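You operate a simulated robot arm through the tools that you are given. There is no shell and no other tool. Be economical: measure what you need, move in short steps, check, and stop when the job is done.

You run a simulated two-armed robot. Do the job below in one go: nothing can be reset, and whatever is moved stays where it is left.

Task
Pick up the violet bottle from the top of the cool shelf with one hand, pass it to the other hand and put it on the top of the drive box. Put the teal jar from the despatch bench top on top of the yellow filter. Open the collars drawer, put the blue bottle from the despatch bench top in the inside of the collars drawer and shut the drawer again. Put the blue tag on the despatch bench top away on the shelf of the orders board. Stack the blue block that says "No. 75" from the top of the tooling cart on top of the blue block that says "No. 26". Do these in any order. Set down upright: violet bottle, teal jar, blue bottle.

Only the result counts: the job must be done as asked and must still hold three seconds after the hand-in. Knocking over, shifting, dropping, spilling or breaking anything else fails it.

Robot
Two 7-joint arms with two-finger parallel grippers on one trunk, on a base that drives. Base frame: it is fixed to the floor where the robot stands at the start and does not move with it; the origin is under the middle of the robot, x ahead of it, y to its left, z up; the surface under the hand at the start is at about z = 800. Lengths are in mm, angles in rad, forces in N, time in s.
The left shoulder is at the start at [20, 170, 1228], the right one opposite. With the tool pointing down near the work surface each hand reaches from about 100 to 640 mm from the robot's upright axis, wherever it stands, measured 20 degrees to its own side. Places, roughly: blue block [7500, -1750, 750]; blue bottle (5x5x12 cm) [7300, 1800, 800]; blue tag (5x3x10 cm) [7400, 2700, 800]; collars drawer [7500, 1600, 600]; inside of the collars drawer [7600, 1700, 500]; shelf of the orders board (18x57 cm) [4160, 4260, 860]; teal jar (7x7x12 cm) [7000, 2300, 900]; top of the drive box (12x18 cm) [-20, 4100, 800]; violet bottle (6x6x30 cm) [500, 0, 900]; yellow filter [7250, 2500, 750]. Payload 3.8 kg a hand.
Tool frame (each hand has its own): the origin (TCP) lies between the finger pads and is the grasp point; the fingertips stand 30 mm ahead of it; z points along the fingers, y is the line along which they close. The gripper opens to 110 mm. The fingers are 20 mm wide and 10 mm thick; the gripper's body (48 by 112 mm) begins 55 mm behind the TCP.
Orientation is that of the tool frame in the base frame, as [roll, pitch, yaw] about the fixed x, y, z axes, in that order (R = Rz(yaw) Ry(pitch) Rx(roll)). With the fingers straight down and closing along the base's y, the tool's x points along the base's -x, its y along +y and its z along -z.

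Tools
- The arms move only by the tool move_arm. It takes "left_targets", "right_targets" or both (then of equal length, played together; a hand with none holds still); each is a list that holds one entry, the list of rows, each a list of 7 numbers: the turn, a rotation vector about the tool's x, y, z in rad, then the shift along the tool's x, y, z in mm, then the opening in per cent of the stroke, from 0 (shut) to 100 (fully open). In form: [[[wx, wy, wz, tx, ty, tz, gripper], ...]]. A call has 1 to 20 rows; each row shifts and turns the commanded pose from where the row before left it, along the tool's axes as they then stand. A row lasts 0.2 s, in which the tool goes at most 50 mm and 0.15 rad; a call with a longer step from one row to the next is refused whole, and so is a gripper value outside its range. A pose out of reach is approached as far as the arm can. The call stops where the force on the tool passes 40 N (or 10 N more than at its start, if that is more) or the arm is blocked; 0.2 s more then pass. The fingers move at their own pace (about 72 mm/s each) and stop on an object; they squeeze with about 45 N. The grip force told is the motor's: it shows also when the fingers shut on nothing. Time passes only in rows, and 0.2 s behind the last, so rows that do not move let the fingers close. It gives the time, the measured TCP pose, the force on the tool (base axes), the opening and the grip force at its end, in the units of the frame above (readings bear some noise), with the torque about the TCP (base axes, N m) and any sound that the robot's microphone picked up.
- Cameras (640 x 400 px; columns grow to the right, rows downward): "scene" is now at [111.6, -1.2, 1384.1]; the picture's right is [-0.01, -1.00, 0.00], its down [-0.51, 0.01, -0.86] and it looks along [0.86, -0.01, -0.51] (base axes); focal length 257 px, centre (320, 200). "left" rides on the left gripper at [72, -17, -103] in its tool frame; the picture's right is [0.23, 0.97, 0.00], its down [-0.76, 0.18, -0.62] and it looks along [-0.61, 0.14, 0.78] (tool axes); focal length 222 px, centre (320, 200). "right" rides on the right gripper at [72, 17, -103] in its tool frame; the picture's right is [-0.23, 0.97, 0.00], its down [-0.76, -0.18, -0.62] and it looks along [-0.61, -0.14, 0.78] (tool axes); focal length 222 px, centre (320, 200). There is no depth. A picture from a camera that has moved, and an enlarged one, comes with that camera's place and axes in the base frame and with its lens.
- camera(camera): a new picture of that camera. It takes no simulated time.
- slide_trunk(by): slides the trunk up (or, below 0, down) by that many mm; the arms and the scene camera ride with it, the base frame stays. It gives what a move gives, with no picture.
- roll_base(legs): drives the robot by 1 to 6 legs, each [ahead, turn to the left] in mm and rad, along the robot's own axes; the way and the turn of a leg run together, so that a leg with both is an arc; at most 1500 mm and 3.142 rad a leg. The arms and the cameras ride along, it lands a little off, and it stops where it bumps. It gives what a move gives.
- pan_tilt(pan, tilt): turns the head with the scene camera to pan (to the left, within 1.396 rad either way) and tilt (down, from -0.506 to 1.204), counted from straight ahead of the robot. It gives what a move gives.
- enlarge(camera, box): a new picture of the part [left, top, right, bottom] of that camera's present view, enlarged. It takes no simulated time.
- hand_in(): hands the job in; it is judged then, once.

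Work in short steps. Places have to be worked out from the pictures, the camera data and where the tool is seen: move nearer, look again, correct. Check each grasp and each placing, and mend what went wrong. You have 196 turns and 172 pictures in all, those below and enlarged ones among them. Open the grippers and draw the arms clear of the work before you hand the job in, unless the task says otherwise; then end with one line.

The tools are called after "Request:" as name(argument=value, ...) on one line, values as JSON. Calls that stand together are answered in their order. move_arm: Moves the arms, as the interface text tells. Its arguments: {"type":"object","properties":{"left_targets":{"type":"array"},"right_targets":{"type":"array"}},"required":[]} The other tools are called the same way: slide_trunk (by) slides the trunk up or down; roll_base (legs) drives the base; pan_tilt (pan, tilt) turns the head that bears the scene camera; camera (camera) takes a picture; enlarge (camera, box) takes an enlarged picture of a part of a camera's view; hand_in () hands the job in.

At the start:

```text
time_s: 0.0
left_eef_pos: [485.4, 158.1, 1196.4]
left_ee_rot: [-3.141, 0.0, -3.141]
left_contact_force: [0.5, 0.2, -0.1]
left_wrist_torque: [0.0, 0.0, 0.04]
left_opening: 110.0
left_grip_force: 0.0
right_eef_pos: [523.0, -206.4, 1119.7]
right_ee_rot: [3.142, 0.0, 3.14]
right_contact_force: [0.2, 0.4, -0.2]
right_wrist_torque: [0.0, 0.0, 0.01]
right_opening: 109.9
right_grip_force: 0.1
trunk travel left (down, up): [-325.0, 245.0]
robot x, y, heading: [-0.2, 0.1, 0.003]
head pan, tilt: [-0.014, 0.541]
```

scene: 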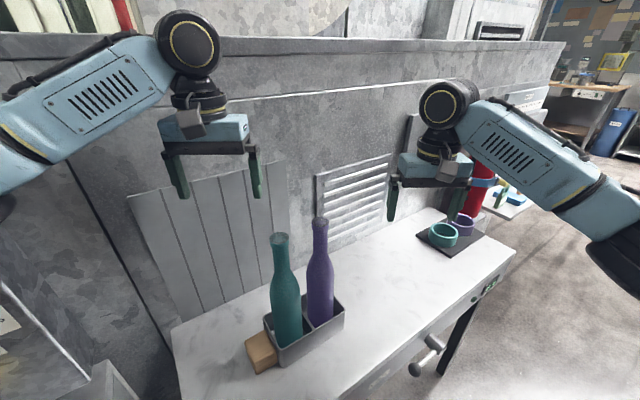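
right: 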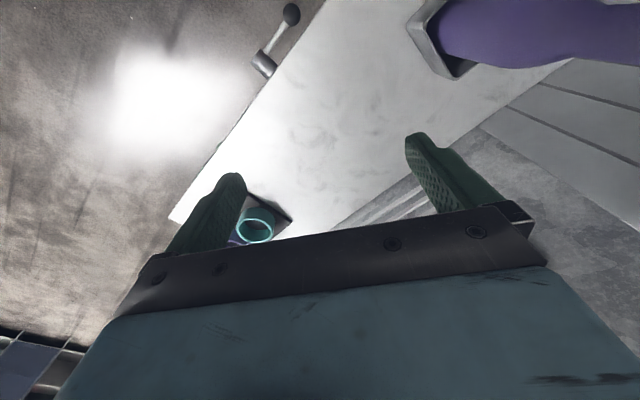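
left: 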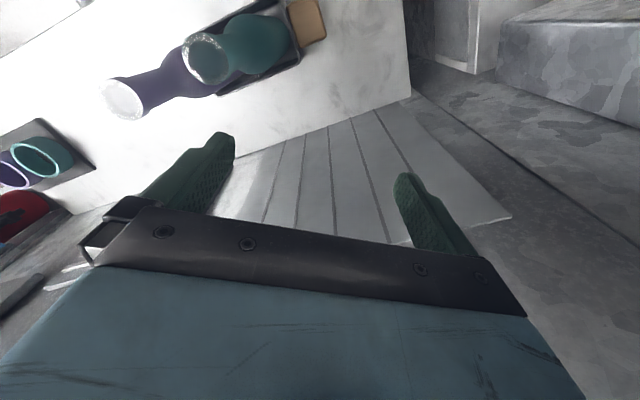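

I start with a close look at the bottles and at the surroundings of the shelf.

Request:
enlarge(camera="scene", box=[220, 200, 380, 380])

Request:
pan_tilt(pan=1.35, tilt=0.3)

Request:
camera(camera="scene")

```text
2.22 times, centred on (300, 290) of scene
camera zoom: at [111.6, -1.2, 1384.1], right [-0.01, -1.0, 0.0], down [-0.51, 0.01, -0.86], along [0.86, -0.01, -0.51], focal length 571 px, centre (364, 0)
```

zoom: 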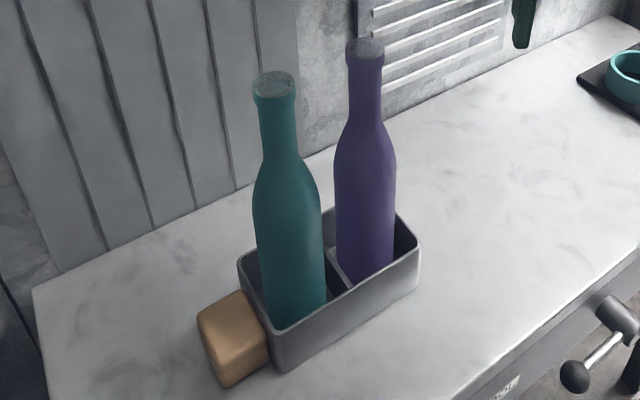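

```text
time_s: 1.5
left_eef_pos: [484.3, 157.4, 1196.4]
left_ee_rot: [3.141, -0.001, -3.14]
left_contact_force: [-0.3, -0.4, -0.1]
left_wrist_torque: [0.02, 0.0, -0.02]
left_opening: 109.9
left_grip_force: 0.0
right_eef_pos: [523.8, -205.3, 1119.1]
right_ee_rot: [-3.141, 0.0, 3.142]
right_contact_force: [0.3, 0.1, 0.2]
right_wrist_torque: [-0.03, 0.03, 0.01]
right_opening: 109.6
right_grip_force: 0.0
trunk travel left (down, up): [-325.0, 245.0]
robot x, y, heading: [-0.3, 0.1, 0.006]
head pan, tilt: [1.349, 0.3]
```

```text
167 pictures are left
camera scene: at [42.2, 91.2, 1406.2], right [0.98, -0.22, 0.0], down [-0.07, -0.29, -0.96], along [0.21, 0.93, -0.3], focal length 257 px, centre (320, 200)
```

scene: 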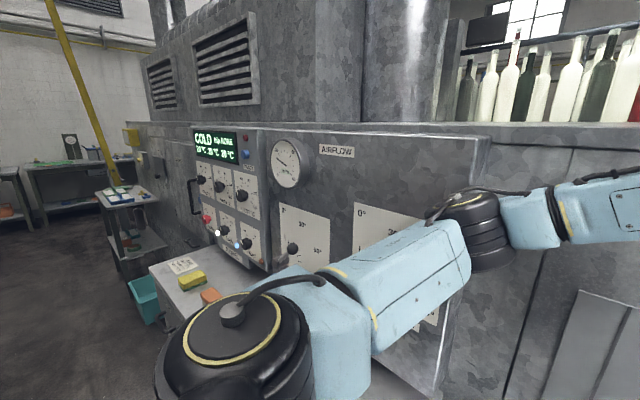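

The violet bottle stands at about (508, -7), its top near z 1100 and the tray rim near 855. I turn the right hand so that it points to +y, with the fingers closing along x.

Request:
move_arm(right_targets=[[[-0.08638, 0.08638, 0.08638, 0, 0, 0, 100], [-0.08638, 0.08638, 0.08638, 0, 0, 0, 100], [-0.08638, 0.08638, 0.08638, 0, 0, 0, 100], [-0.08638, 0.08638, 0.08638, 0, 0, 0, 100], [-0.08638, 0.08638, 0.08638, 0, 0, 0, 100], [-0.08638, 0.08638, 0.08638, 0, 0, 0, 100], [-0.08638, 0.08638, 0.08638, 0, 0, 0, 100], [-0.08638, 0.08638, 0.08638, 0, 0, 0, 100], [-0.08638, 0.08638, 0.08638, 0, 0, 0, 100], [-0.08638, 0.08638, 0.08638, 0, 0, 0, 100], [-0.08638, 0.08638, 0.08638, 0, 0, 0, 100], [-0.08638, 0.08638, 0.08638, 0, 0, 0, 100], [-0.08638, 0.08638, 0.08638, 0, 0, 0, 100], [-0.08638, 0.08638, 0.08638, 0, 0, 0, 100]]])

Request:
pan_tilt(pan=0.0, tilt=0.7)

Request:
camera(camera="scene")

Request:
camera(camera="right")

```text
time_s: 4.5
left_eef_pos: [484.6, 157.3, 1196.1]
left_ee_rot: [3.141, 0.001, 3.142]
left_contact_force: [-0.4, 0.2, 0.4]
left_wrist_torque: [0.0, 0.0, -0.01]
left_opening: 110.0
left_grip_force: 0.0
right_eef_pos: [524.2, -204.6, 1118.5]
right_ee_rot: [-0.337, -1.57, -1.233]
right_contact_force: [0.5, 0.1, -0.6]
right_wrist_torque: [-0.03, -0.02, 0.02]
right_opening: 109.9
right_grip_force: 0.1
trunk travel left (down, up): [-325.0, 245.0]
robot x, y, heading: [-0.3, 2.6, -0.001]
head pan, tilt: [1.349, 0.3]
```

```text
time_s: 6.0
left_eef_pos: [485.6, 156.5, 1195.4]
left_ee_rot: [3.141, 0.003, -3.141]
left_contact_force: [-0.3, -0.5, 0.5]
left_wrist_torque: [0.01, 0.0, 0.03]
left_opening: 109.8
left_grip_force: 0.0
right_eef_pos: [522.7, -205.7, 1118.9]
right_ee_rot: [2.467, -1.57, 2.246]
right_contact_force: [-0.3, -0.9, 0.6]
right_wrist_torque: [-0.05, -0.05, 0.0]
right_opening: 110.2
right_grip_force: 0.1
trunk travel left (down, up): [-325.0, 245.0]
robot x, y, heading: [-4.2, -2.9, -0.001]
head pan, tilt: [0.0, 0.7]
```

```text
166 pictures are left
camera scene: at [106.5, 0.2, 1370.1], right [0.0, -1.0, 0.0], down [-0.64, 0.0, -0.77], along [0.77, 0.0, -0.64], focal length 257 px, centre (320, 200)
```

scene: 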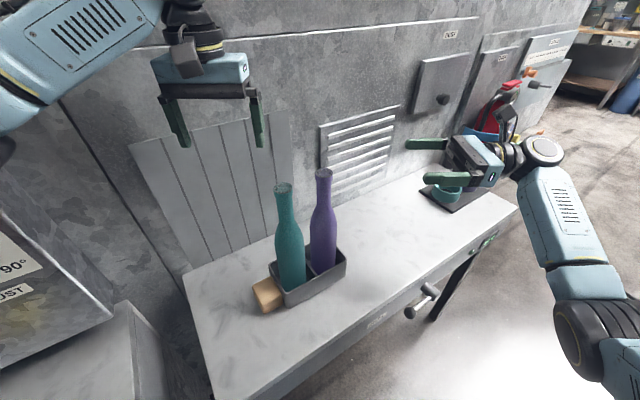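

```text
165 pictures are left
camera right: at [540.6, -306.9, 1190.4], right [0.97, 0.0, -0.23], down [-0.18, -0.62, -0.76], along [-0.14, 0.78, -0.61], focal length 222 px, centre (320, 200)
```

right: 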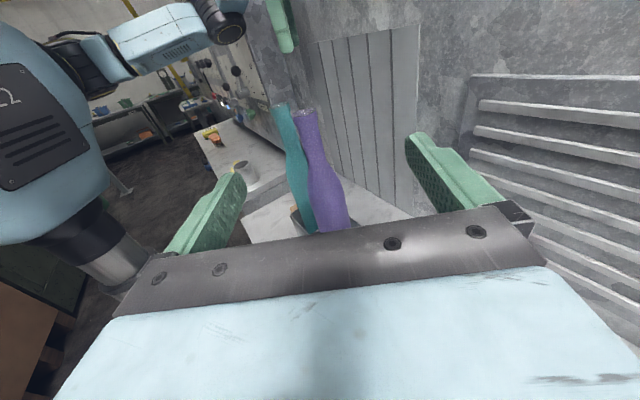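

Both views agree on x≈502 and y≈-7. I lower the hand to z 925 and move toward the bottle.

Request:
move_arm(right_targets=[[[0, 0, 0, -39, -4.2, 10, 100], [0, 0, 0, -39, -4.2, 10, 100], [0, 0, 0, -39, -4.2, 15, 100], [0, 0, 0, -39, -4.2, 15, 100], [0, 0, 0, -38, -4.2, 20, 100], [0, 0, 0, 0, 0, 0, 100]]])

Request:
camera(camera="right")

Request:
camera(camera="scene")

```text
time_s: 7.4
left_eef_pos: [485.0, 156.6, 1197.2]
left_ee_rot: [-3.14, 0.001, -3.141]
left_contact_force: [0.7, -0.1, -0.5]
left_wrist_torque: [0.01, -0.01, 0.0]
left_opening: 109.9
left_grip_force: 0.0
right_eef_pos: [502.2, -138.1, 924.2]
right_ee_rot: [-1.442, -1.57, -0.129]
right_contact_force: [0.2, -0.3, -0.8]
right_wrist_torque: [0.02, 0.0, 0.0]
right_opening: 109.9
right_grip_force: 0.0
trunk travel left (down, up): [-325.0, 245.0]
robot x, y, heading: [0.5, 1.9, 0.0]
head pan, tilt: [0.0, 0.7]
```

```text
164 pictures are left
camera right: at [518.6, -238.3, 996.1], right [0.97, 0.0, -0.23], down [-0.18, -0.62, -0.76], along [-0.14, 0.78, -0.61], focal length 222 px, centre (320, 200)
```

right: 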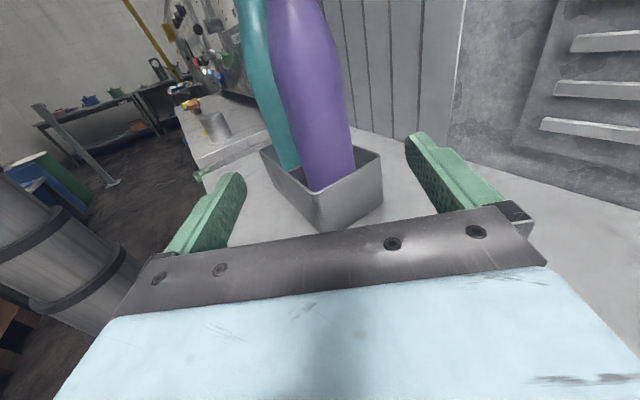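

```text
163 pictures are left
camera scene: at [106.4, -0.2, 1370.1], right [0.0, -1.0, 0.0], down [-0.64, 0.0, -0.77], along [0.77, 0.0, -0.64], focal length 257 px, centre (320, 200)
```

scene: 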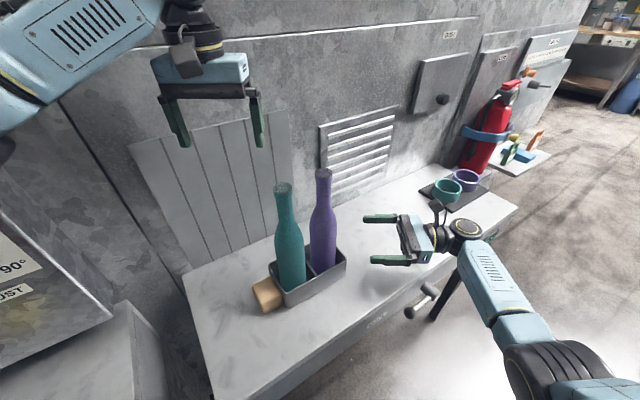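

The bottle sits centred between the fingers. The teal neighbour starts at y≈33, so I stop the TCP at y≈-15 and close.

Request:
move_arm(right_targets=[[[0, 0, 0, 0, 0, 40, 100], [0, 0, 0, 0, 0, 40, 100], [0, 0, 0, 0, 0, 40, 100], [0, 0, 0, 0, 0, 2, 100], [0, 0, 0, 0, 0, 0, 0], [0, 0, 0, 0, 0, 0, 0], [0, 0, 0, 0, 0, 0, 0], [0, 0, 0, 0, 0, 0, 0]]])

Request:
camera(camera="scene")

```text
time_s: 9.2
left_eef_pos: [484.3, 157.8, 1195.3]
left_ee_rot: [3.14, 0.001, -3.141]
left_contact_force: [-0.4, 0.3, 0.1]
left_wrist_torque: [0.0, 0.02, -0.01]
left_opening: 109.9
left_grip_force: 0.1
right_eef_pos: [503.1, -13.0, 924.6]
right_ee_rot: [-1.539, -1.57, -0.031]
right_contact_force: [-1.9, 0.8, 0.5]
right_wrist_torque: [0.05, 0.05, 0.0]
right_opening: 58.6
right_grip_force: 45.2
trunk travel left (down, up): [-325.0, 245.0]
robot x, y, heading: [0.4, -1.4, 0.0]
head pan, tilt: [0.0, 0.7]
```

```text
162 pictures are left
camera scene: at [106.4, 0.2, 1370.1], right [0.0, -1.0, 0.0], down [-0.64, 0.0, -0.77], along [0.77, 0.0, -0.64], focal length 257 px, centre (320, 200)
```

scene: 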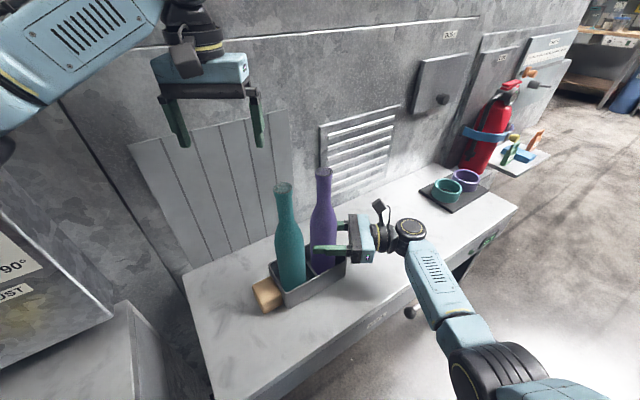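

The bottle is held at 58.6 mm. I lift it 90 mm straight up, draw it away from the tray and lower it for the hand-over.

Request:
move_arm(right_targets=[[[0, 0, 0, 20, 0, 0, 0], [0, 0, 0, 25, 0, 0, 0], [0, 0, 0, 25, 0, 0, 0], [0, 0, 0, 20, 0, 0, 0], [0, 0, 0, 0, 0, -25, 0], [0, 0, 0, 0, 0, -25, 0], [0, 0, 0, 0, -20, -25, 0], [0, 0, 0, 0, -20, 0, 0], [0, 0, 0, 0, -20, 0, 0], [0, 0, 0, -20, 0, 0, 0], [0, 0, 0, -20, 0, 0, 0], [0, 0, 0, -10, 0, 0, 0], [0, 0, 0, 0, 0, 0, 0]]])

Request:
camera(camera="scene")

Request:
camera(camera="left")

```text
time_s: 12.0
left_eef_pos: [484.8, 157.1, 1196.3]
left_ee_rot: [3.141, 0.001, 3.14]
left_contact_force: [0.3, -0.5, 0.6]
left_wrist_torque: [-0.01, 0.0, 0.0]
left_opening: 110.1
left_grip_force: 0.0
right_eef_pos: [442.0, -90.1, 965.4]
right_ee_rot: [-1.699, -1.571, 0.127]
right_contact_force: [0.8, -0.1, -3.8]
right_wrist_torque: [-0.03, 0.01, 0.0]
right_opening: 58.8
right_grip_force: 44.8
trunk travel left (down, up): [-325.0, 245.0]
robot x, y, heading: [2.9, -2.3, -0.004]
head pan, tilt: [0.0, 0.7]
```

```text
161 pictures are left
camera scene: at [106.8, 0.0, 1370.1], right [0.0, -1.0, 0.0], down [-0.64, 0.0, -0.76], along [0.76, 0.0, -0.64], focal length 257 px, centre (320, 200)
```

scene: 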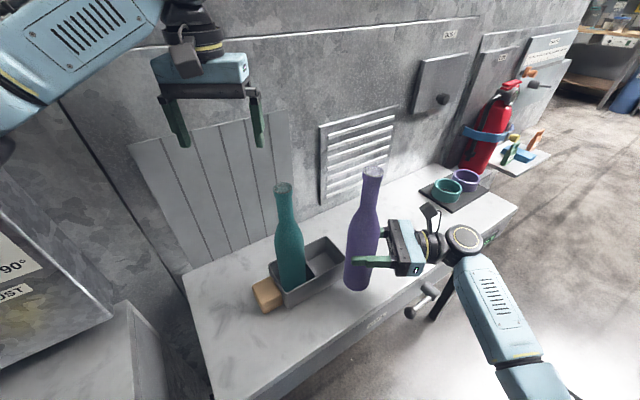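

```text
160 pictures are left
camera left: at [413.7, 141.2, 1299.4], right [-0.23, 0.97, 0.0], down [0.76, 0.18, 0.62], along [0.61, 0.14, -0.78], focal length 222 px, centre (320, 200)
```

left: 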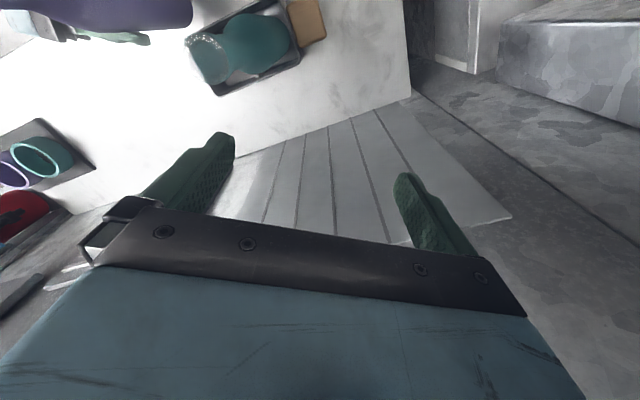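

The bottle top is now at about (442, -82, 1145). The left hand goes over it with 35 mm of clearance.

Request:
move_arm(left_targets=[[[0, 0, 0, 0, 0, -15, 100], [0, 0, 0, 10, -40, 0, 100], [0, 0, 0, 10, -40, 0, 100], [0, 0, 0, 10, -40, 0, 100], [0, 0, 0, 10, -40, 0, 100], [0, 0, 0, 3, -40, 0, 100], [0, 0, 0, 0, -39, 0, 100], [0, 0, 0, 0, 0, 0, 100]]])

Request:
camera(camera="scene")

Request:
camera(camera="left")

```text
time_s: 13.8
left_eef_pos: [440.6, -82.7, 1211.8]
left_ee_rot: [-3.141, 0.0, -3.139]
left_contact_force: [0.4, -0.8, 0.4]
left_wrist_torque: [-0.03, 0.02, 0.01]
left_opening: 110.0
left_grip_force: 0.0
right_eef_pos: [443.3, -88.8, 965.5]
right_ee_rot: [-2.389, -1.568, 0.82]
right_contact_force: [-0.3, 0.3, -3.5]
right_wrist_torque: [-0.01, 0.0, 0.0]
right_opening: 58.8
right_grip_force: 44.7
trunk travel left (down, up): [-325.0, 245.0]
robot x, y, heading: [-1.9, 0.9, 0.002]
head pan, tilt: [0.0, 0.7]
```

```text
159 pictures are left
camera scene: at [107.0, 0.8, 1370.0], right [0.0, -1.0, 0.0], down [-0.64, 0.0, -0.76], along [0.76, 0.0, -0.64], focal length 257 px, centre (320, 200)
```

scene: 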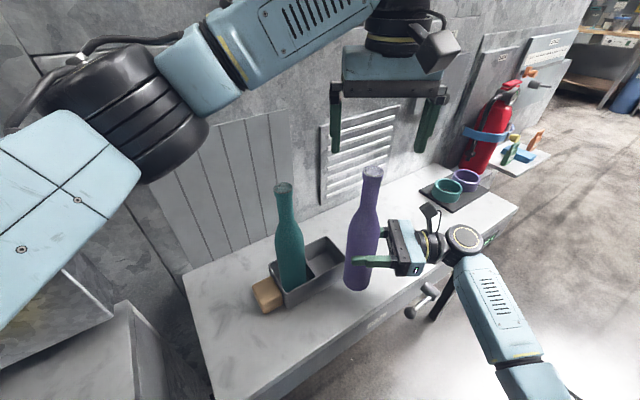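

```text
158 pictures are left
camera left: at [368.8, -98.9, 1315.5], right [-0.23, 0.97, 0.0], down [0.76, 0.18, 0.62], along [0.61, 0.14, -0.78], focal length 222 px, centre (320, 200)
```

left: 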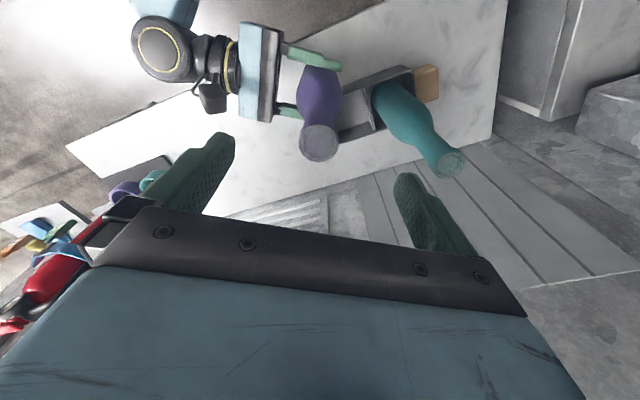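

The left camera confirms the neck is under the TCP. I descend to z≈1118 and close the left hand on the neck.

Request:
move_arm(left_targets=[[[0, 0, 0, 0, 0, 30, 100], [0, 0, 0, 0, 0, 35, 100], [0, 0, 0, 0, 0, 30, 100], [0, 0, 0, 0, 0, 0, 0], [0, 0, 0, 0, 0, 0, 0], [0, 0, 0, 0, 0, 0, 0], [0, 0, 0, 0, 0, 0, 0], [0, 0, 0, 0, 0, 0, 0], [0, 0, 0, 0, 0, 0, 0]]])

Request:
camera(camera="scene")

```text
time_s: 15.8
left_eef_pos: [444.1, -82.4, 1116.4]
left_ee_rot: [3.141, 0.0, 3.14]
left_contact_force: [0.7, -4.8, -0.3]
left_wrist_torque: [0.0, -0.14, 0.09]
left_opening: 30.9
left_grip_force: 44.9
right_eef_pos: [443.1, -88.9, 966.0]
right_ee_rot: [1.049, -1.57, -2.62]
right_contact_force: [-0.4, 5.7, -2.4]
right_wrist_torque: [-0.96, 0.01, -0.09]
right_opening: 58.6
right_grip_force: 44.6
trunk travel left (down, up): [-325.0, 245.0]
robot x, y, heading: [-2.0, 2.9, 0.001]
head pan, tilt: [0.0, 0.7]
```

```text
157 pictures are left
camera scene: at [106.8, 0.1, 1370.0], right [0.0, -1.0, 0.0], down [-0.64, 0.0, -0.76], along [0.76, 0.0, -0.64], focal length 257 px, centre (320, 200)
```

scene: 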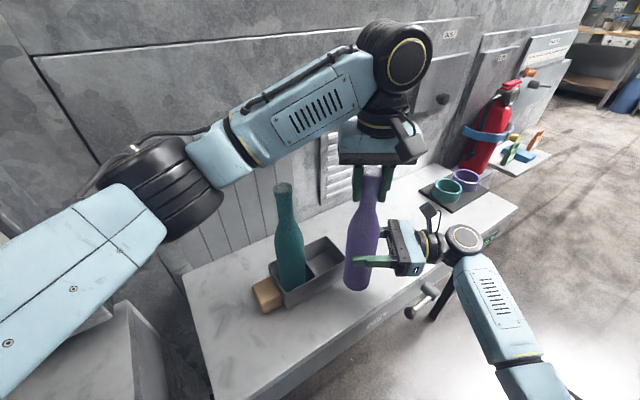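

Both hands hold it, the neck at 30.9 mm. I open the right hand and back it off in -y.

Request:
move_arm(right_targets=[[[0, 0, 0, 0, 0, 0, 40], [0, 0, 0, 0, 0, 0, 100], [0, 0, 0, 0, 0, 0, 100], [0, 0, 0, 0, 0, -30, 100], [0, 0, 0, 0, 0, -40, 100], [0, 0, 0, 0, 0, -40, 100], [0, 0, 0, 0, 0, -40, 100]]])

Request:
camera(camera="scene")

```text
time_s: 17.4
left_eef_pos: [444.0, -83.6, 1116.0]
left_ee_rot: [3.142, 0.001, 3.141]
left_contact_force: [0.6, -0.2, 0.1]
left_wrist_torque: [-0.02, -0.04, -0.02]
left_opening: 31.3
left_grip_force: 45.0
right_eef_pos: [442.9, -241.2, 964.1]
right_ee_rot: [-2.499, -1.57, 0.931]
right_contact_force: [-0.3, -0.4, 1.0]
right_wrist_torque: [-0.02, -0.01, 0.01]
right_opening: 110.2
right_grip_force: 0.2
trunk travel left (down, up): [-325.0, 245.0]
robot x, y, heading: [0.7, -2.3, 0.002]
head pan, tilt: [0.0, 0.7]
```

```text
156 pictures are left
camera scene: at [106.9, -0.5, 1370.0], right [0.0, -1.0, 0.0], down [-0.64, 0.0, -0.76], along [0.76, 0.0, -0.64], focal length 257 px, centre (320, 200)
```

scene: 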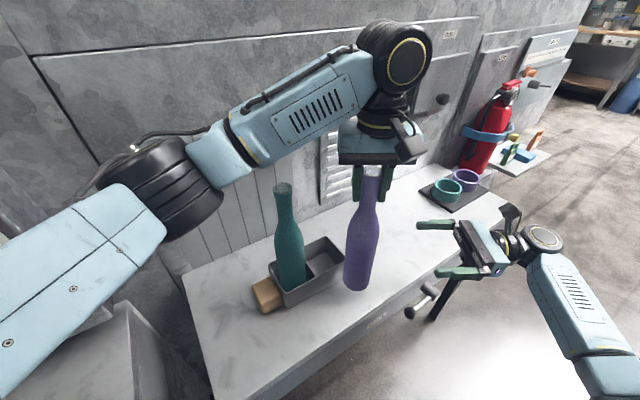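

The left hand alone holds the bottle. I lift it, pull both hands in toward the body, and turn the right hand back down, ready for driving.

Request:
move_arm(left_targets=[[[0, 0, 0, 0, 0, -30, 0], [0, 0, 0, 0, 0, -30, 0], [0, 0, 0, 0, 0, -30, 0], [0, 0, 0, 30, 0, 0, 0], [0, 0, 0, 30, 0, 0, 0], [0, 0, 0, 30, 0, 0, 0], [0, 0, 0, 20, 30, 0, 0], [0, 0, 0, 0, 40, 0, 0], [0, 0, 0, 0, 40, 0, 0], [0, 0, 0, 0, 40, 0, 0], [0, 0, 0, 0, 40, 0, 0], [0, 0, 0, 0, 40, 0, 0], [0, 0, 0, 0, 0, 0, 0], [0, 0, 0, 0, 0, 0, 0], [0, 0, 0, 0, 0, 0, 0], [0, 0, 0, 0, 0, 0, 0], [0, 0, 0, 0, 0, 0, 0], [0, 0, 0, 0, 0, 0, 0]]], right_targets=[[[0, 0, 0, 35, 0, 0, 100], [0, 0, 0, 35, 0, 0, 100], [0, 0, 0, 35, 0, 0, 100], [0, 0, 0, 35, 0, 0, 100], [0.08638, -0.08638, -0.08638, 0, 0, 0, 100], [0.08638, -0.08638, -0.08638, 0, 0, 0, 100], [0.08638, -0.08638, -0.08638, 0, 0, 0, 100], [0.08638, -0.08638, -0.08638, 0, 0, 0, 100], [0.08638, -0.08638, -0.08638, 0, 0, 0, 100], [0.08638, -0.08638, -0.08638, 0, 0, 0, 100], [0.08638, -0.08638, -0.08638, 0, 0, 0, 100], [0.08638, -0.08638, -0.08638, 0, 0, 0, 100], [0.08638, -0.08638, -0.08638, 0, 0, 0, 100], [0.08638, -0.08638, -0.08638, 0, 0, 0, 100], [0.08638, -0.08638, -0.08638, 0, 0, 0, 100], [0.08638, -0.08638, -0.08638, 0, 0, 0, 100], [0.08638, -0.08638, -0.08638, 0, 0, 0, 100], [0.08638, -0.08638, -0.08638, 0, 0, 0, 100]]])

Request:
pan_tilt(pan=1.39, tilt=0.35)

Request:
camera(camera="scene")

```text
time_s: 21.2
left_eef_pos: [327.9, 145.0, 1209.5]
left_ee_rot: [3.137, 0.0, -3.141]
left_contact_force: [-0.2, -0.2, -4.2]
left_wrist_torque: [0.01, 0.02, 0.01]
left_opening: 31.2
left_grip_force: 45.1
right_eef_pos: [440.4, -243.4, 1104.0]
right_ee_rot: [3.138, 0.004, 3.141]
right_contact_force: [0.1, 0.2, -0.2]
right_wrist_torque: [0.01, 0.02, 0.01]
right_opening: 110.2
right_grip_force: 0.0
trunk travel left (down, up): [-325.0, 245.0]
robot x, y, heading: [2.4, -1.2, -0.002]
head pan, tilt: [0.0, 0.7]
```

```text
time_s: 22.7
left_eef_pos: [328.4, 144.1, 1208.4]
left_ee_rot: [3.137, 0.002, -3.142]
left_contact_force: [0.3, -0.7, -3.9]
left_wrist_torque: [-0.01, 0.01, 0.0]
left_opening: 31.6
left_grip_force: 45.4
right_eef_pos: [439.9, -242.6, 1104.9]
right_ee_rot: [3.137, 0.001, 3.14]
right_contact_force: [-0.1, 0.6, -0.1]
right_wrist_torque: [-0.03, 0.03, -0.01]
right_opening: 109.9
right_grip_force: 0.0
trunk travel left (down, up): [-325.0, 245.0]
robot x, y, heading: [2.6, 0.5, -0.003]
head pan, tilt: [1.389, 0.351]
```

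```text
155 pictures are left
camera scene: at [35.0, 86.1, 1401.9], right [0.98, -0.18, 0.0], down [-0.06, -0.33, -0.94], along [0.17, 0.93, -0.34], focal length 257 px, centre (320, 200)
```

scene: 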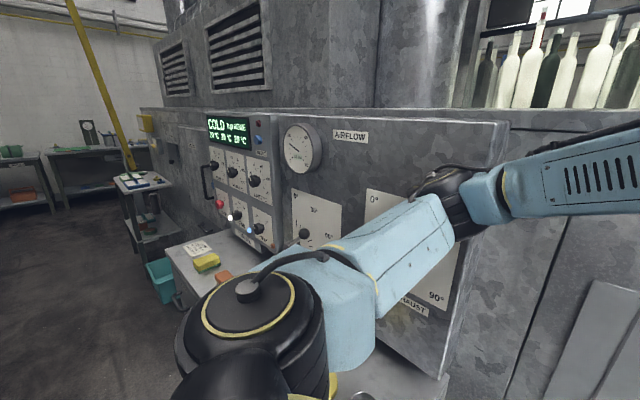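

The aisle to the left seems open, with the machine's table and a cart sticking out. I check the right side before backing off.

Request:
pan_tilt(pan=-1.39, tilt=0.35)

Request:
camera(camera="scene")

Request:
roll_base(legs=[[-400, 0]])

Request:
roll_base(legs=[[0, 1.0]])

Request:
pan_tilt(pan=0.8, tilt=0.3)

Request:
camera(camera="scene")

```text
time_s: 25.2
left_eef_pos: [328.9, 143.4, 1209.7]
left_ee_rot: [3.139, 0.005, -3.141]
left_contact_force: [0.3, -0.3, -4.0]
left_wrist_torque: [-0.02, 0.02, -0.03]
left_opening: 31.2
left_grip_force: 44.9
right_eef_pos: [439.9, -242.7, 1104.5]
right_ee_rot: [3.138, 0.003, 3.141]
right_contact_force: [-0.4, -0.3, 0.2]
right_wrist_torque: [0.03, 0.01, 0.0]
right_opening: 109.8
right_grip_force: 0.0
trunk travel left (down, up): [-325.0, 245.0]
robot x, y, heading: [-0.4, 1.5, 0.005]
head pan, tilt: [-1.389, 0.351]
```

```text
154 pictures are left
camera scene: at [34.8, -96.8, 1401.2], right [-0.98, -0.18, 0.0], down [-0.06, 0.34, -0.94], along [0.17, -0.92, -0.35], focal length 257 px, centre (320, 200)
```

scene: 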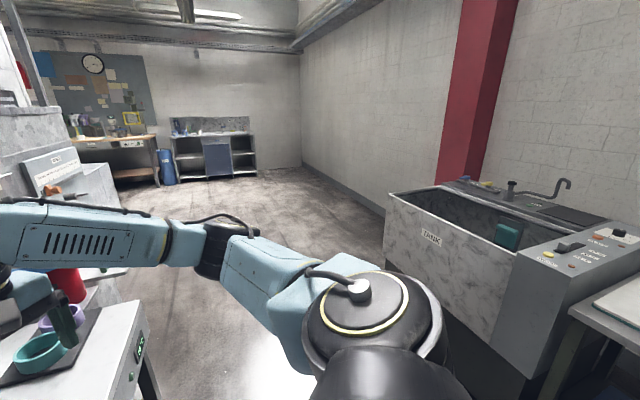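

```text
time_s: 27.7
left_eef_pos: [-72.6, 148.4, 1207.5]
left_ee_rot: [-3.141, 0.0, 3.14]
left_contact_force: [-0.4, 0.9, -4.6]
left_wrist_torque: [-0.03, -0.02, -0.01]
left_opening: 31.2
left_grip_force: 44.5
right_eef_pos: [38.3, -239.6, 1105.9]
right_ee_rot: [3.141, 0.0, -3.142]
right_contact_force: [0.1, 0.3, 0.0]
right_wrist_torque: [-0.01, -0.04, -0.04]
right_opening: 109.9
right_grip_force: 0.1
trunk travel left (down, up): [-325.0, 245.0]
robot x, y, heading: [-405.3, -0.0, 0.004]
head pan, tilt: [-1.389, 0.351]
```

```text
time_s: 30.6
left_eef_pos: [-342.7, 359.6, 1207.3]
left_ee_rot: [-3.139, 0.0, -2.164]
left_contact_force: [-1.1, 0.1, -3.9]
left_wrist_torque: [0.01, 0.0, 0.03]
left_opening: 31.3
left_grip_force: 44.7
right_eef_pos: [41.9, 233.1, 1105.0]
right_ee_rot: [3.141, 0.0, -2.163]
right_contact_force: [-0.5, -0.4, -0.3]
right_wrist_torque: [-0.03, 0.01, -0.04]
right_opening: 109.8
right_grip_force: 0.0
trunk travel left (down, up): [-325.0, 245.0]
robot x, y, heading: [-405.5, 2.9, 0.982]
head pan, tilt: [-1.389, 0.351]
```

```text
time_s: 32.7
left_eef_pos: [-342.6, 357.6, 1206.5]
left_ee_rot: [3.14, 0.0, -2.164]
left_contact_force: [1.0, 0.7, -3.6]
left_wrist_torque: [0.04, 0.01, -0.03]
left_opening: 31.3
left_grip_force: 44.8
right_eef_pos: [42.6, 234.3, 1105.4]
right_ee_rot: [3.141, 0.0, -2.164]
right_contact_force: [-0.2, 0.6, -1.0]
right_wrist_torque: [0.02, 0.01, 0.0]
right_opening: 110.2
right_grip_force: 0.1
trunk travel left (down, up): [-325.0, 245.0]
robot x, y, heading: [-403.9, 0.3, 0.981]
head pan, tilt: [0.799, 0.3]
```

```text
153 pictures are left
camera scene: at [-410.7, 109.4, 1406.2], right [0.98, 0.2, 0.0], down [0.06, -0.29, -0.96], along [-0.19, 0.94, -0.3], focal length 257 px, centre (320, 200)
```

scene: 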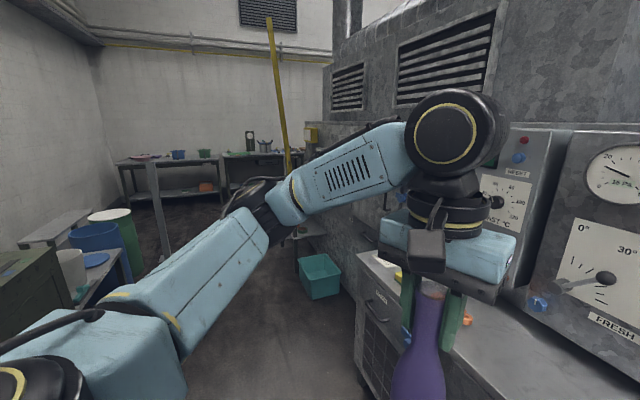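

The bottle is secure. I turn to face the aisle along +y and look again.

Request:
roll_base(legs=[[0, 0.7]])

Request:
pan_tilt(pan=0.0, tilt=0.35)

Request:
camera(camera="scene")

```text
time_s: 34.9
left_eef_pos: [-589.2, 313.4, 1206.6]
left_ee_rot: [-3.141, 0.0, -1.462]
left_contact_force: [0.1, -0.1, -4.3]
left_wrist_torque: [0.03, -0.02, 0.03]
left_opening: 31.2
left_grip_force: 45.2
right_eef_pos: [-214.4, 467.6, 1103.8]
right_ee_rot: [3.141, 0.0, -1.462]
right_contact_force: [-0.9, -0.3, -0.2]
right_wrist_torque: [0.02, 0.02, -0.01]
right_opening: 110.1
right_grip_force: 0.0
trunk travel left (down, up): [-325.0, 245.0]
robot x, y, heading: [-398.2, -3.8, 1.676]
head pan, tilt: [0.799, 0.3]
```

```text
time_s: 36.1
left_eef_pos: [-588.5, 314.1, 1208.1]
left_ee_rot: [3.14, -0.002, -1.464]
left_contact_force: [-0.9, -0.6, -4.6]
left_wrist_torque: [0.01, 0.02, 0.02]
left_opening: 31.2
left_grip_force: 45.0
right_eef_pos: [-215.0, 466.4, 1104.9]
right_ee_rot: [3.142, 0.001, -1.46]
right_contact_force: [-0.3, 0.9, -0.9]
right_wrist_torque: [0.0, -0.01, 0.01]
right_opening: 110.2
right_grip_force: 0.1
trunk travel left (down, up): [-325.0, 245.0]
robot x, y, heading: [-406.4, -0.6, 1.678]
head pan, tilt: [0.0, 0.351]
```

```text
152 pictures are left
camera scene: at [-416.0, 114.0, 1401.4], right [0.99, 0.11, 0.0], down [0.04, -0.34, -0.94], along [-0.1, 0.93, -0.34], focal length 257 px, centre (320, 200)
```

scene: 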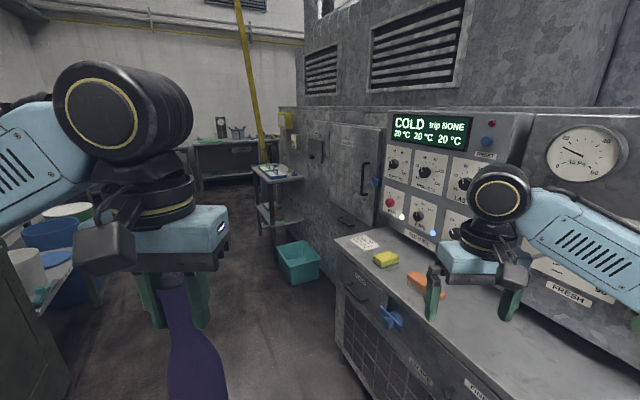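

The machine's front slants: the aisle runs along heading ≈2.19, about 1.2 m wide, and its end lies near (-1060, 2770). I turn into the aisle, drive 1.5 m and look again.

Request:
roll_base(legs=[[0, 0.51], [1300, 0]])

Request:
pan_tilt(pan=-0.3, tilt=0.35)

Request:
camera(camera="scene")

```text
time_s: 44.1
left_eef_pos: [-1459.9, 1283.5, 1207.1]
left_ee_rot: [-3.141, 0.0, -0.981]
left_contact_force: [-0.5, 0.0, -4.5]
left_wrist_torque: [0.0, 0.0, 0.0]
left_opening: 31.2
left_grip_force: 44.9
right_eef_pos: [-1199.4, 1592.0, 1105.0]
right_ee_rot: [3.141, -0.001, -0.979]
right_contact_force: [-0.1, 0.4, 0.2]
right_wrist_torque: [0.03, -0.01, 0.0]
right_opening: 110.1
right_grip_force: 0.0
trunk travel left (down, up): [-325.0, 245.0]
robot x, y, heading: [-1150.8, 1090.3, 2.158]
head pan, tilt: [0.0, 0.351]
```

```text
time_s: 44.9
left_eef_pos: [-1460.5, 1283.4, 1207.2]
left_ee_rot: [3.141, -0.001, -0.982]
left_contact_force: [0.5, 0.1, -4.2]
left_wrist_torque: [0.01, 0.0, -0.01]
left_opening: 31.0
left_grip_force: 45.0
right_eef_pos: [-1199.2, 1591.7, 1104.4]
right_ee_rot: [3.141, -0.001, -0.982]
right_contact_force: [-0.8, -1.0, -0.3]
right_wrist_torque: [0.0, -0.01, 0.0]
right_opening: 109.8
right_grip_force: 0.0
trunk travel left (down, up): [-325.0, 245.0]
robot x, y, heading: [-1154.9, 1091.5, 2.159]
head pan, tilt: [-0.3, 0.351]
```

```text
151 pictures are left
camera scene: at [-1190.2, 1197.2, 1401.5], right [0.96, 0.29, 0.0], down [0.1, -0.33, -0.94], along [-0.27, 0.9, -0.34], focal length 257 px, centre (320, 200)
```

scene: 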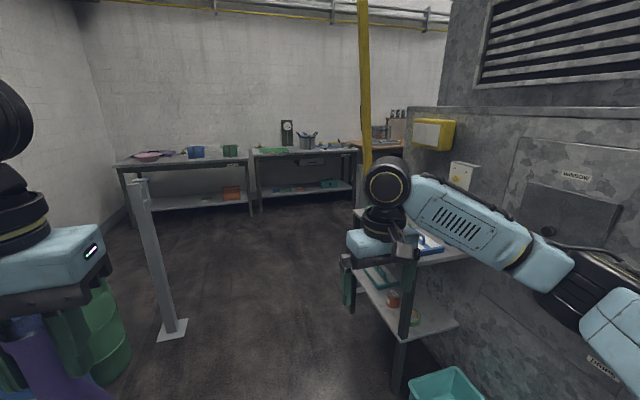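

The way is clear between the post at (-2512, 2169) and the cart at about (-1380, 2650). I drive on past the cart and look right, around the machine's end.

Request:
roll_base(legs=[[0, -0.08], [1500, 0], [300, -0.5]])

Request:
pan_tilt(pan=-0.8, tilt=0.35)

Request:
camera(camera="scene")

```text
time_s: 54.6
left_eef_pos: [-2168.3, 3010.8, 1206.5]
left_ee_rot: [-3.14, 0.0, -1.519]
left_contact_force: [0.6, 0.4, -4.0]
left_wrist_torque: [-0.01, 0.0, 0.01]
left_opening: 31.3
left_grip_force: 45.1
right_eef_pos: [-1786.0, 3142.6, 1103.6]
right_ee_rot: [3.141, 0.001, -1.517]
right_contact_force: [0.3, 0.3, -0.3]
right_wrist_torque: [-0.02, 0.02, -0.01]
right_opening: 110.3
right_grip_force: 0.1
trunk travel left (down, up): [-325.0, 245.0]
robot x, y, heading: [-2003.8, 2688.9, 1.623]
head pan, tilt: [-0.3, 0.351]
```

```text
time_s: 55.5
left_eef_pos: [-2166.7, 3011.5, 1208.0]
left_ee_rot: [3.141, 0.0, -1.519]
left_contact_force: [1.0, -0.3, -4.0]
left_wrist_torque: [0.02, -0.01, 0.02]
left_opening: 31.1
left_grip_force: 45.2
right_eef_pos: [-1785.9, 3141.9, 1105.2]
right_ee_rot: [-3.141, 0.0, -1.515]
right_contact_force: [-0.7, 0.3, -1.0]
right_wrist_torque: [-0.01, 0.0, 0.0]
right_opening: 109.9
right_grip_force: 0.1
trunk travel left (down, up): [-325.0, 245.0]
robot x, y, heading: [-2000.5, 2687.6, 1.624]
head pan, tilt: [-0.799, 0.351]
```

```text
150 pictures are left
camera scene: at [-1938.4, 2776.6, 1401.4], right [0.73, -0.68, 0.0], down [-0.23, -0.25, -0.94], along [0.64, 0.69, -0.34], focal length 257 px, centre (320, 200)
```

scene: 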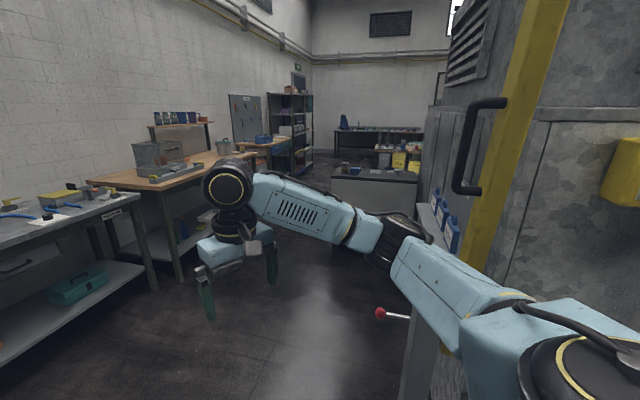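

The drive box should be the grey block near pixel (375, 178). I zoom in there.

Request:
enlarge(camera="scene", box=[300, 100, 460, 220])

```text
3.33 times, centred on (380, 160) of scene
camera zoom: at [-1938.4, 2776.6, 1401.4], right [0.73, -0.68, 0.0], down [-0.23, -0.25, -0.94], along [0.64, 0.69, -0.34], focal length 857 px, centre (120, 333)
```

zoom: 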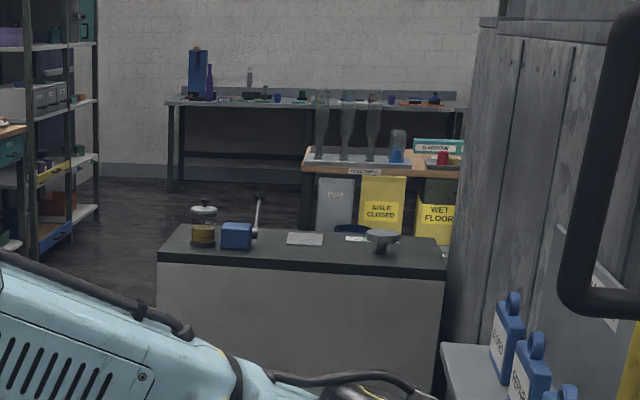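

The drive box is the grey counter: its front edge runs from (-352, 4337) to (134, 3775). I swing wide of the machine's end knobs via (-1500, 3700), then head for the counter and look again.

Request:
roll_base(legs=[[0, -0.51], [1130, 0], [0, -0.86], [500, 0]])

Request:
pan_tilt(pan=0.0, tilt=0.45)

Request:
camera(camera="scene")

```text
time_s: 58.9
left_eef_pos: [-1938.8, 3187.2, 1212.0]
left_ee_rot: [-3.128, 0.018, -2.031]
left_contact_force: [0.4, 0.9, -4.0]
left_wrist_torque: [-0.05, 0.02, -0.04]
left_opening: 31.1
left_grip_force: 44.8
right_eef_pos: [-1537.5, 3112.2, 1112.1]
right_ee_rot: [-3.122, 0.01, -2.034]
right_contact_force: [-0.1, 0.0, 0.7]
right_wrist_torque: [0.01, 0.0, 0.0]
right_opening: 110.1
right_grip_force: 0.0
trunk travel left (down, up): [-325.0, 245.0]
robot x, y, heading: [-1934.2, 2839.9, 1.099]
head pan, tilt: [-0.799, 0.351]
stopped in leg 2: the robot was blocked; the commanded pose is now the measured one
```

```text
time_s: 60.0
left_eef_pos: [-1940.3, 3185.0, 1212.6]
left_ee_rot: [-3.127, 0.022, -2.028]
left_contact_force: [0.5, 0.6, -4.4]
left_wrist_torque: [-0.03, 0.05, -0.02]
left_opening: 31.0
left_grip_force: 45.0
right_eef_pos: [-1538.6, 3111.9, 1111.3]
right_ee_rot: [-3.122, 0.01, -2.031]
right_contact_force: [0.2, -0.6, -0.1]
right_wrist_torque: [0.04, 0.0, -0.01]
right_opening: 110.0
right_grip_force: 0.1
trunk travel left (down, up): [-325.0, 245.0]
robot x, y, heading: [-1932.8, 2840.5, 1.1]
head pan, tilt: [0.0, 0.45]
```

```text
148 pictures are left
camera scene: at [-1907.1, 2921.8, 1394.4], right [0.89, -0.45, 0.01], down [-0.18, -0.37, -0.91], along [0.42, 0.81, -0.41], focal length 257 px, centre (320, 200)
```

scene: 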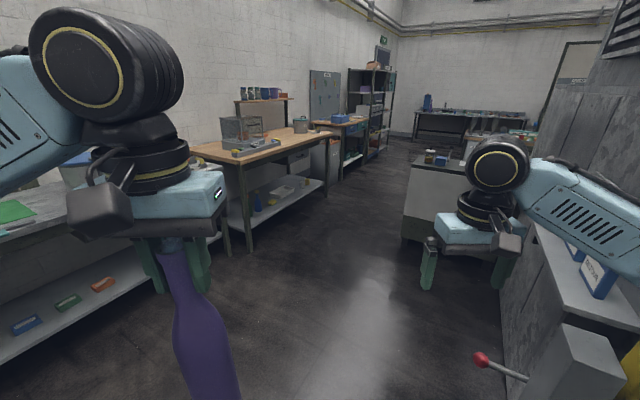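

The robot was blocked after 160 mm with nothing visible ahead, and it stands slightly tilted. I look down around the base.

Request:
pan_tilt(pan=0.0, tilt=1.2)

Request:
camera(camera="scene")

Request:
pan_tilt(pan=-1.2, tilt=0.9)

Request:
camera(camera="scene")

```text
time_s: 61.1
left_eef_pos: [-1939.0, 3186.5, 1211.4]
left_ee_rot: [-3.129, 0.023, -2.03]
left_contact_force: [-0.1, 0.5, -3.5]
left_wrist_torque: [-0.03, 0.06, 0.0]
left_opening: 30.9
left_grip_force: 45.2
right_eef_pos: [-1537.6, 3111.5, 1111.6]
right_ee_rot: [-3.123, 0.007, -2.031]
right_contact_force: [-0.6, -0.4, 0.3]
right_wrist_torque: [-0.01, 0.02, 0.01]
right_opening: 110.2
right_grip_force: 0.0
trunk travel left (down, up): [-325.0, 245.0]
robot x, y, heading: [-1927.0, 2837.5, 1.1]
head pan, tilt: [0.0, 1.201]
```

```text
147 pictures are left
camera scene: at [-1922.1, 2890.7, 1335.4], right [0.89, -0.45, 0.01], down [-0.41, -0.83, -0.38], along [0.19, 0.34, -0.92], focal length 257 px, centre (320, 200)
```

scene: 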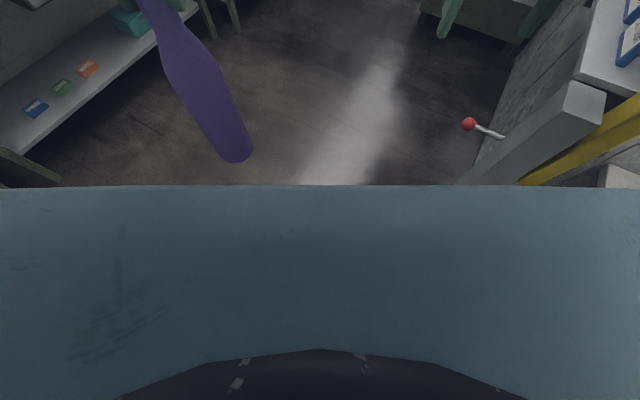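

```text
time_s: 62.5
left_eef_pos: [-1938.2, 3185.2, 1211.8]
left_ee_rot: [-3.128, 0.022, -2.03]
left_contact_force: [-0.2, -0.1, -3.7]
left_wrist_torque: [-0.03, 0.03, 0.01]
left_opening: 31.2
left_grip_force: 45.0
right_eef_pos: [-1539.3, 3111.0, 1111.3]
right_ee_rot: [-3.123, 0.008, -2.028]
right_contact_force: [0.1, 0.1, -0.3]
right_wrist_torque: [0.0, -0.03, -0.01]
right_opening: 109.7
right_grip_force: 0.0
trunk travel left (down, up): [-325.0, 245.0]
robot x, y, heading: [-1932.7, 2837.3, 1.101]
head pan, tilt: [-1.201, 0.901]
```

```text
146 pictures are left
camera scene: at [-1872.7, 2833.0, 1355.5], right [-0.1, -0.99, -0.02], down [-0.77, 0.09, -0.64], along [0.64, -0.05, -0.77], focal length 257 px, centre (320, 200)
```

scene: 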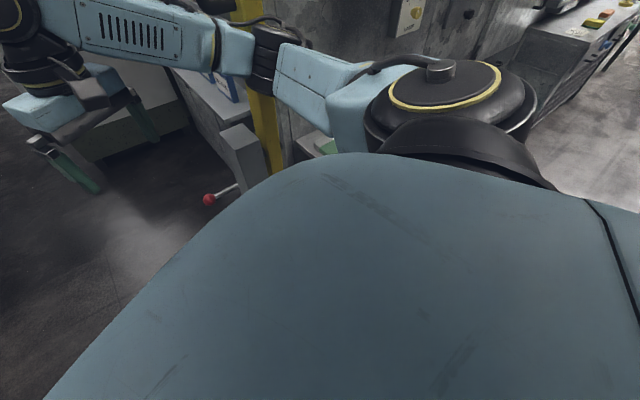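

Nothing is on the floor ahead, so the right arm or side has probably met the yellow pole or the cart. I back out the way I came, and will go further along +y before turning right.

Request:
roll_base(legs=[[-160, 0]])

Request:
pan_tilt(pan=-1.39, tilt=0.5)

Request:
camera(camera="scene")

```text
time_s: 63.9
left_eef_pos: [-1983.0, 3062.9, 1207.2]
left_ee_rot: [3.139, -0.001, -2.031]
left_contact_force: [-0.3, 0.1, -4.2]
left_wrist_torque: [0.01, -0.04, 0.04]
left_opening: 31.1
left_grip_force: 45.2
right_eef_pos: [-1586.0, 2987.6, 1097.5]
right_ee_rot: [-3.138, -0.013, -2.03]
right_contact_force: [-0.1, -0.4, -0.3]
right_wrist_torque: [0.03, 0.0, -0.01]
right_opening: 110.0
right_grip_force: 0.1
trunk travel left (down, up): [-325.0, 245.0]
robot x, y, heading: [-2003.8, 2701.7, 1.1]
head pan, tilt: [-1.201, 0.901]
```

```text
time_s: 64.8
left_eef_pos: [-1983.7, 3062.7, 1206.7]
left_ee_rot: [3.14, 0.0, -2.031]
left_contact_force: [-0.9, -1.2, -3.8]
left_wrist_torque: [0.03, 0.01, 0.02]
left_opening: 31.1
left_grip_force: 45.3
right_eef_pos: [-1585.1, 2988.1, 1098.8]
right_ee_rot: [-3.136, -0.016, -2.033]
right_contact_force: [0.8, -0.9, 0.4]
right_wrist_torque: [-0.03, 0.01, -0.03]
right_opening: 110.0
right_grip_force: 0.1
trunk travel left (down, up): [-325.0, 245.0]
robot x, y, heading: [-1997.4, 2702.3, 1.103]
head pan, tilt: [-1.389, 0.499]
```

```text
145 pictures are left
camera scene: at [-1902.2, 2694.6, 1387.7], right [-0.28, -0.96, 0.0], down [-0.46, 0.14, -0.88], along [0.84, -0.25, -0.48], focal length 257 px, centre (320, 200)
```

scene: 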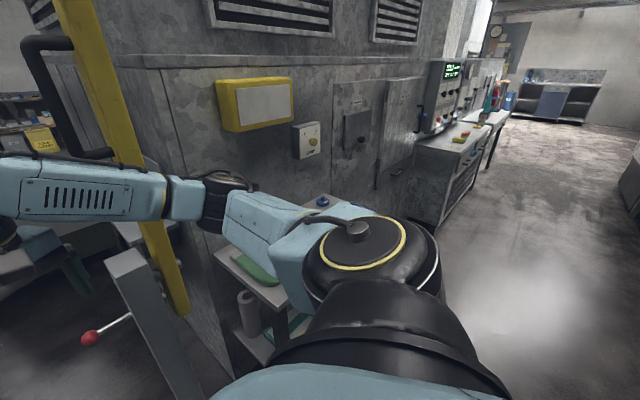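

The right arm is beside the pole and the cart. I turn left, go 700 mm along the free floor, then turn right and look.

Request:
roll_base(legs=[[0, 0.65], [750, 0]])

Request:
roll_base(legs=[[0, -1.2]])

Request:
pan_tilt(pan=-0.3, tilt=0.5)

Request:
camera(camera="scene")

```text
time_s: 70.4
left_eef_pos: [-2324.9, 3701.8, 1207.6]
left_ee_rot: [-3.141, -0.002, -1.393]
left_contact_force: [-0.3, 0.9, -4.1]
left_wrist_torque: [0.01, 0.0, -0.01]
left_opening: 31.1
left_grip_force: 45.0
right_eef_pos: [-1958.5, 3879.1, 1097.5]
right_ee_rot: [-3.137, -0.014, -1.391]
right_contact_force: [0.4, 0.1, 0.2]
right_wrist_torque: [0.0, -0.01, 0.01]
right_opening: 110.1
right_grip_force: 0.1
trunk travel left (down, up): [-325.0, 245.0]
robot x, y, heading: [-2126.4, 3398.5, 1.743]
head pan, tilt: [-1.389, 0.499]
```

```text
time_s: 73.9
left_eef_pos: [-1910.6, 3696.7, 1206.8]
left_ee_rot: [3.141, 0.0, -2.606]
left_contact_force: [-0.6, 0.5, -4.0]
left_wrist_torque: [0.02, 0.04, -0.02]
left_opening: 31.0
left_grip_force: 44.9
right_eef_pos: [-1618.7, 3416.5, 1099.1]
right_ee_rot: [-3.137, -0.013, -2.609]
right_contact_force: [-0.1, 0.2, -0.4]
right_wrist_torque: [-0.02, -0.02, -0.02]
right_opening: 110.1
right_grip_force: 0.0
trunk travel left (down, up): [-325.0, 245.0]
robot x, y, heading: [-2121.0, 3402.5, 0.527]
head pan, tilt: [-1.389, 0.499]
```

```text
time_s: 75.2
left_eef_pos: [-1910.3, 3697.2, 1206.1]
left_ee_rot: [3.14, 0.0, -2.609]
left_contact_force: [0.1, -0.3, -4.6]
left_wrist_torque: [0.02, 0.02, 0.01]
left_opening: 30.9
left_grip_force: 45.2
right_eef_pos: [-1617.7, 3417.4, 1099.0]
right_ee_rot: [-3.136, -0.013, -2.609]
right_contact_force: [0.3, -0.1, 0.6]
right_wrist_torque: [0.01, 0.01, 0.03]
right_opening: 110.0
right_grip_force: 0.1
trunk travel left (down, up): [-325.0, 245.0]
robot x, y, heading: [-2122.4, 3399.0, 0.524]
head pan, tilt: [-0.3, 0.499]
```

```text
144 pictures are left
camera scene: at [-2013.3, 3432.5, 1387.8], right [0.22, -0.98, 0.0], down [-0.47, -0.11, -0.88], along [0.86, 0.19, -0.48], focal length 257 px, centre (320, 200)
```

scene: 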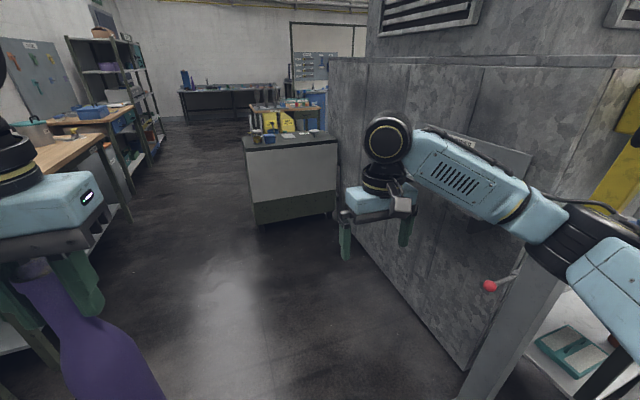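

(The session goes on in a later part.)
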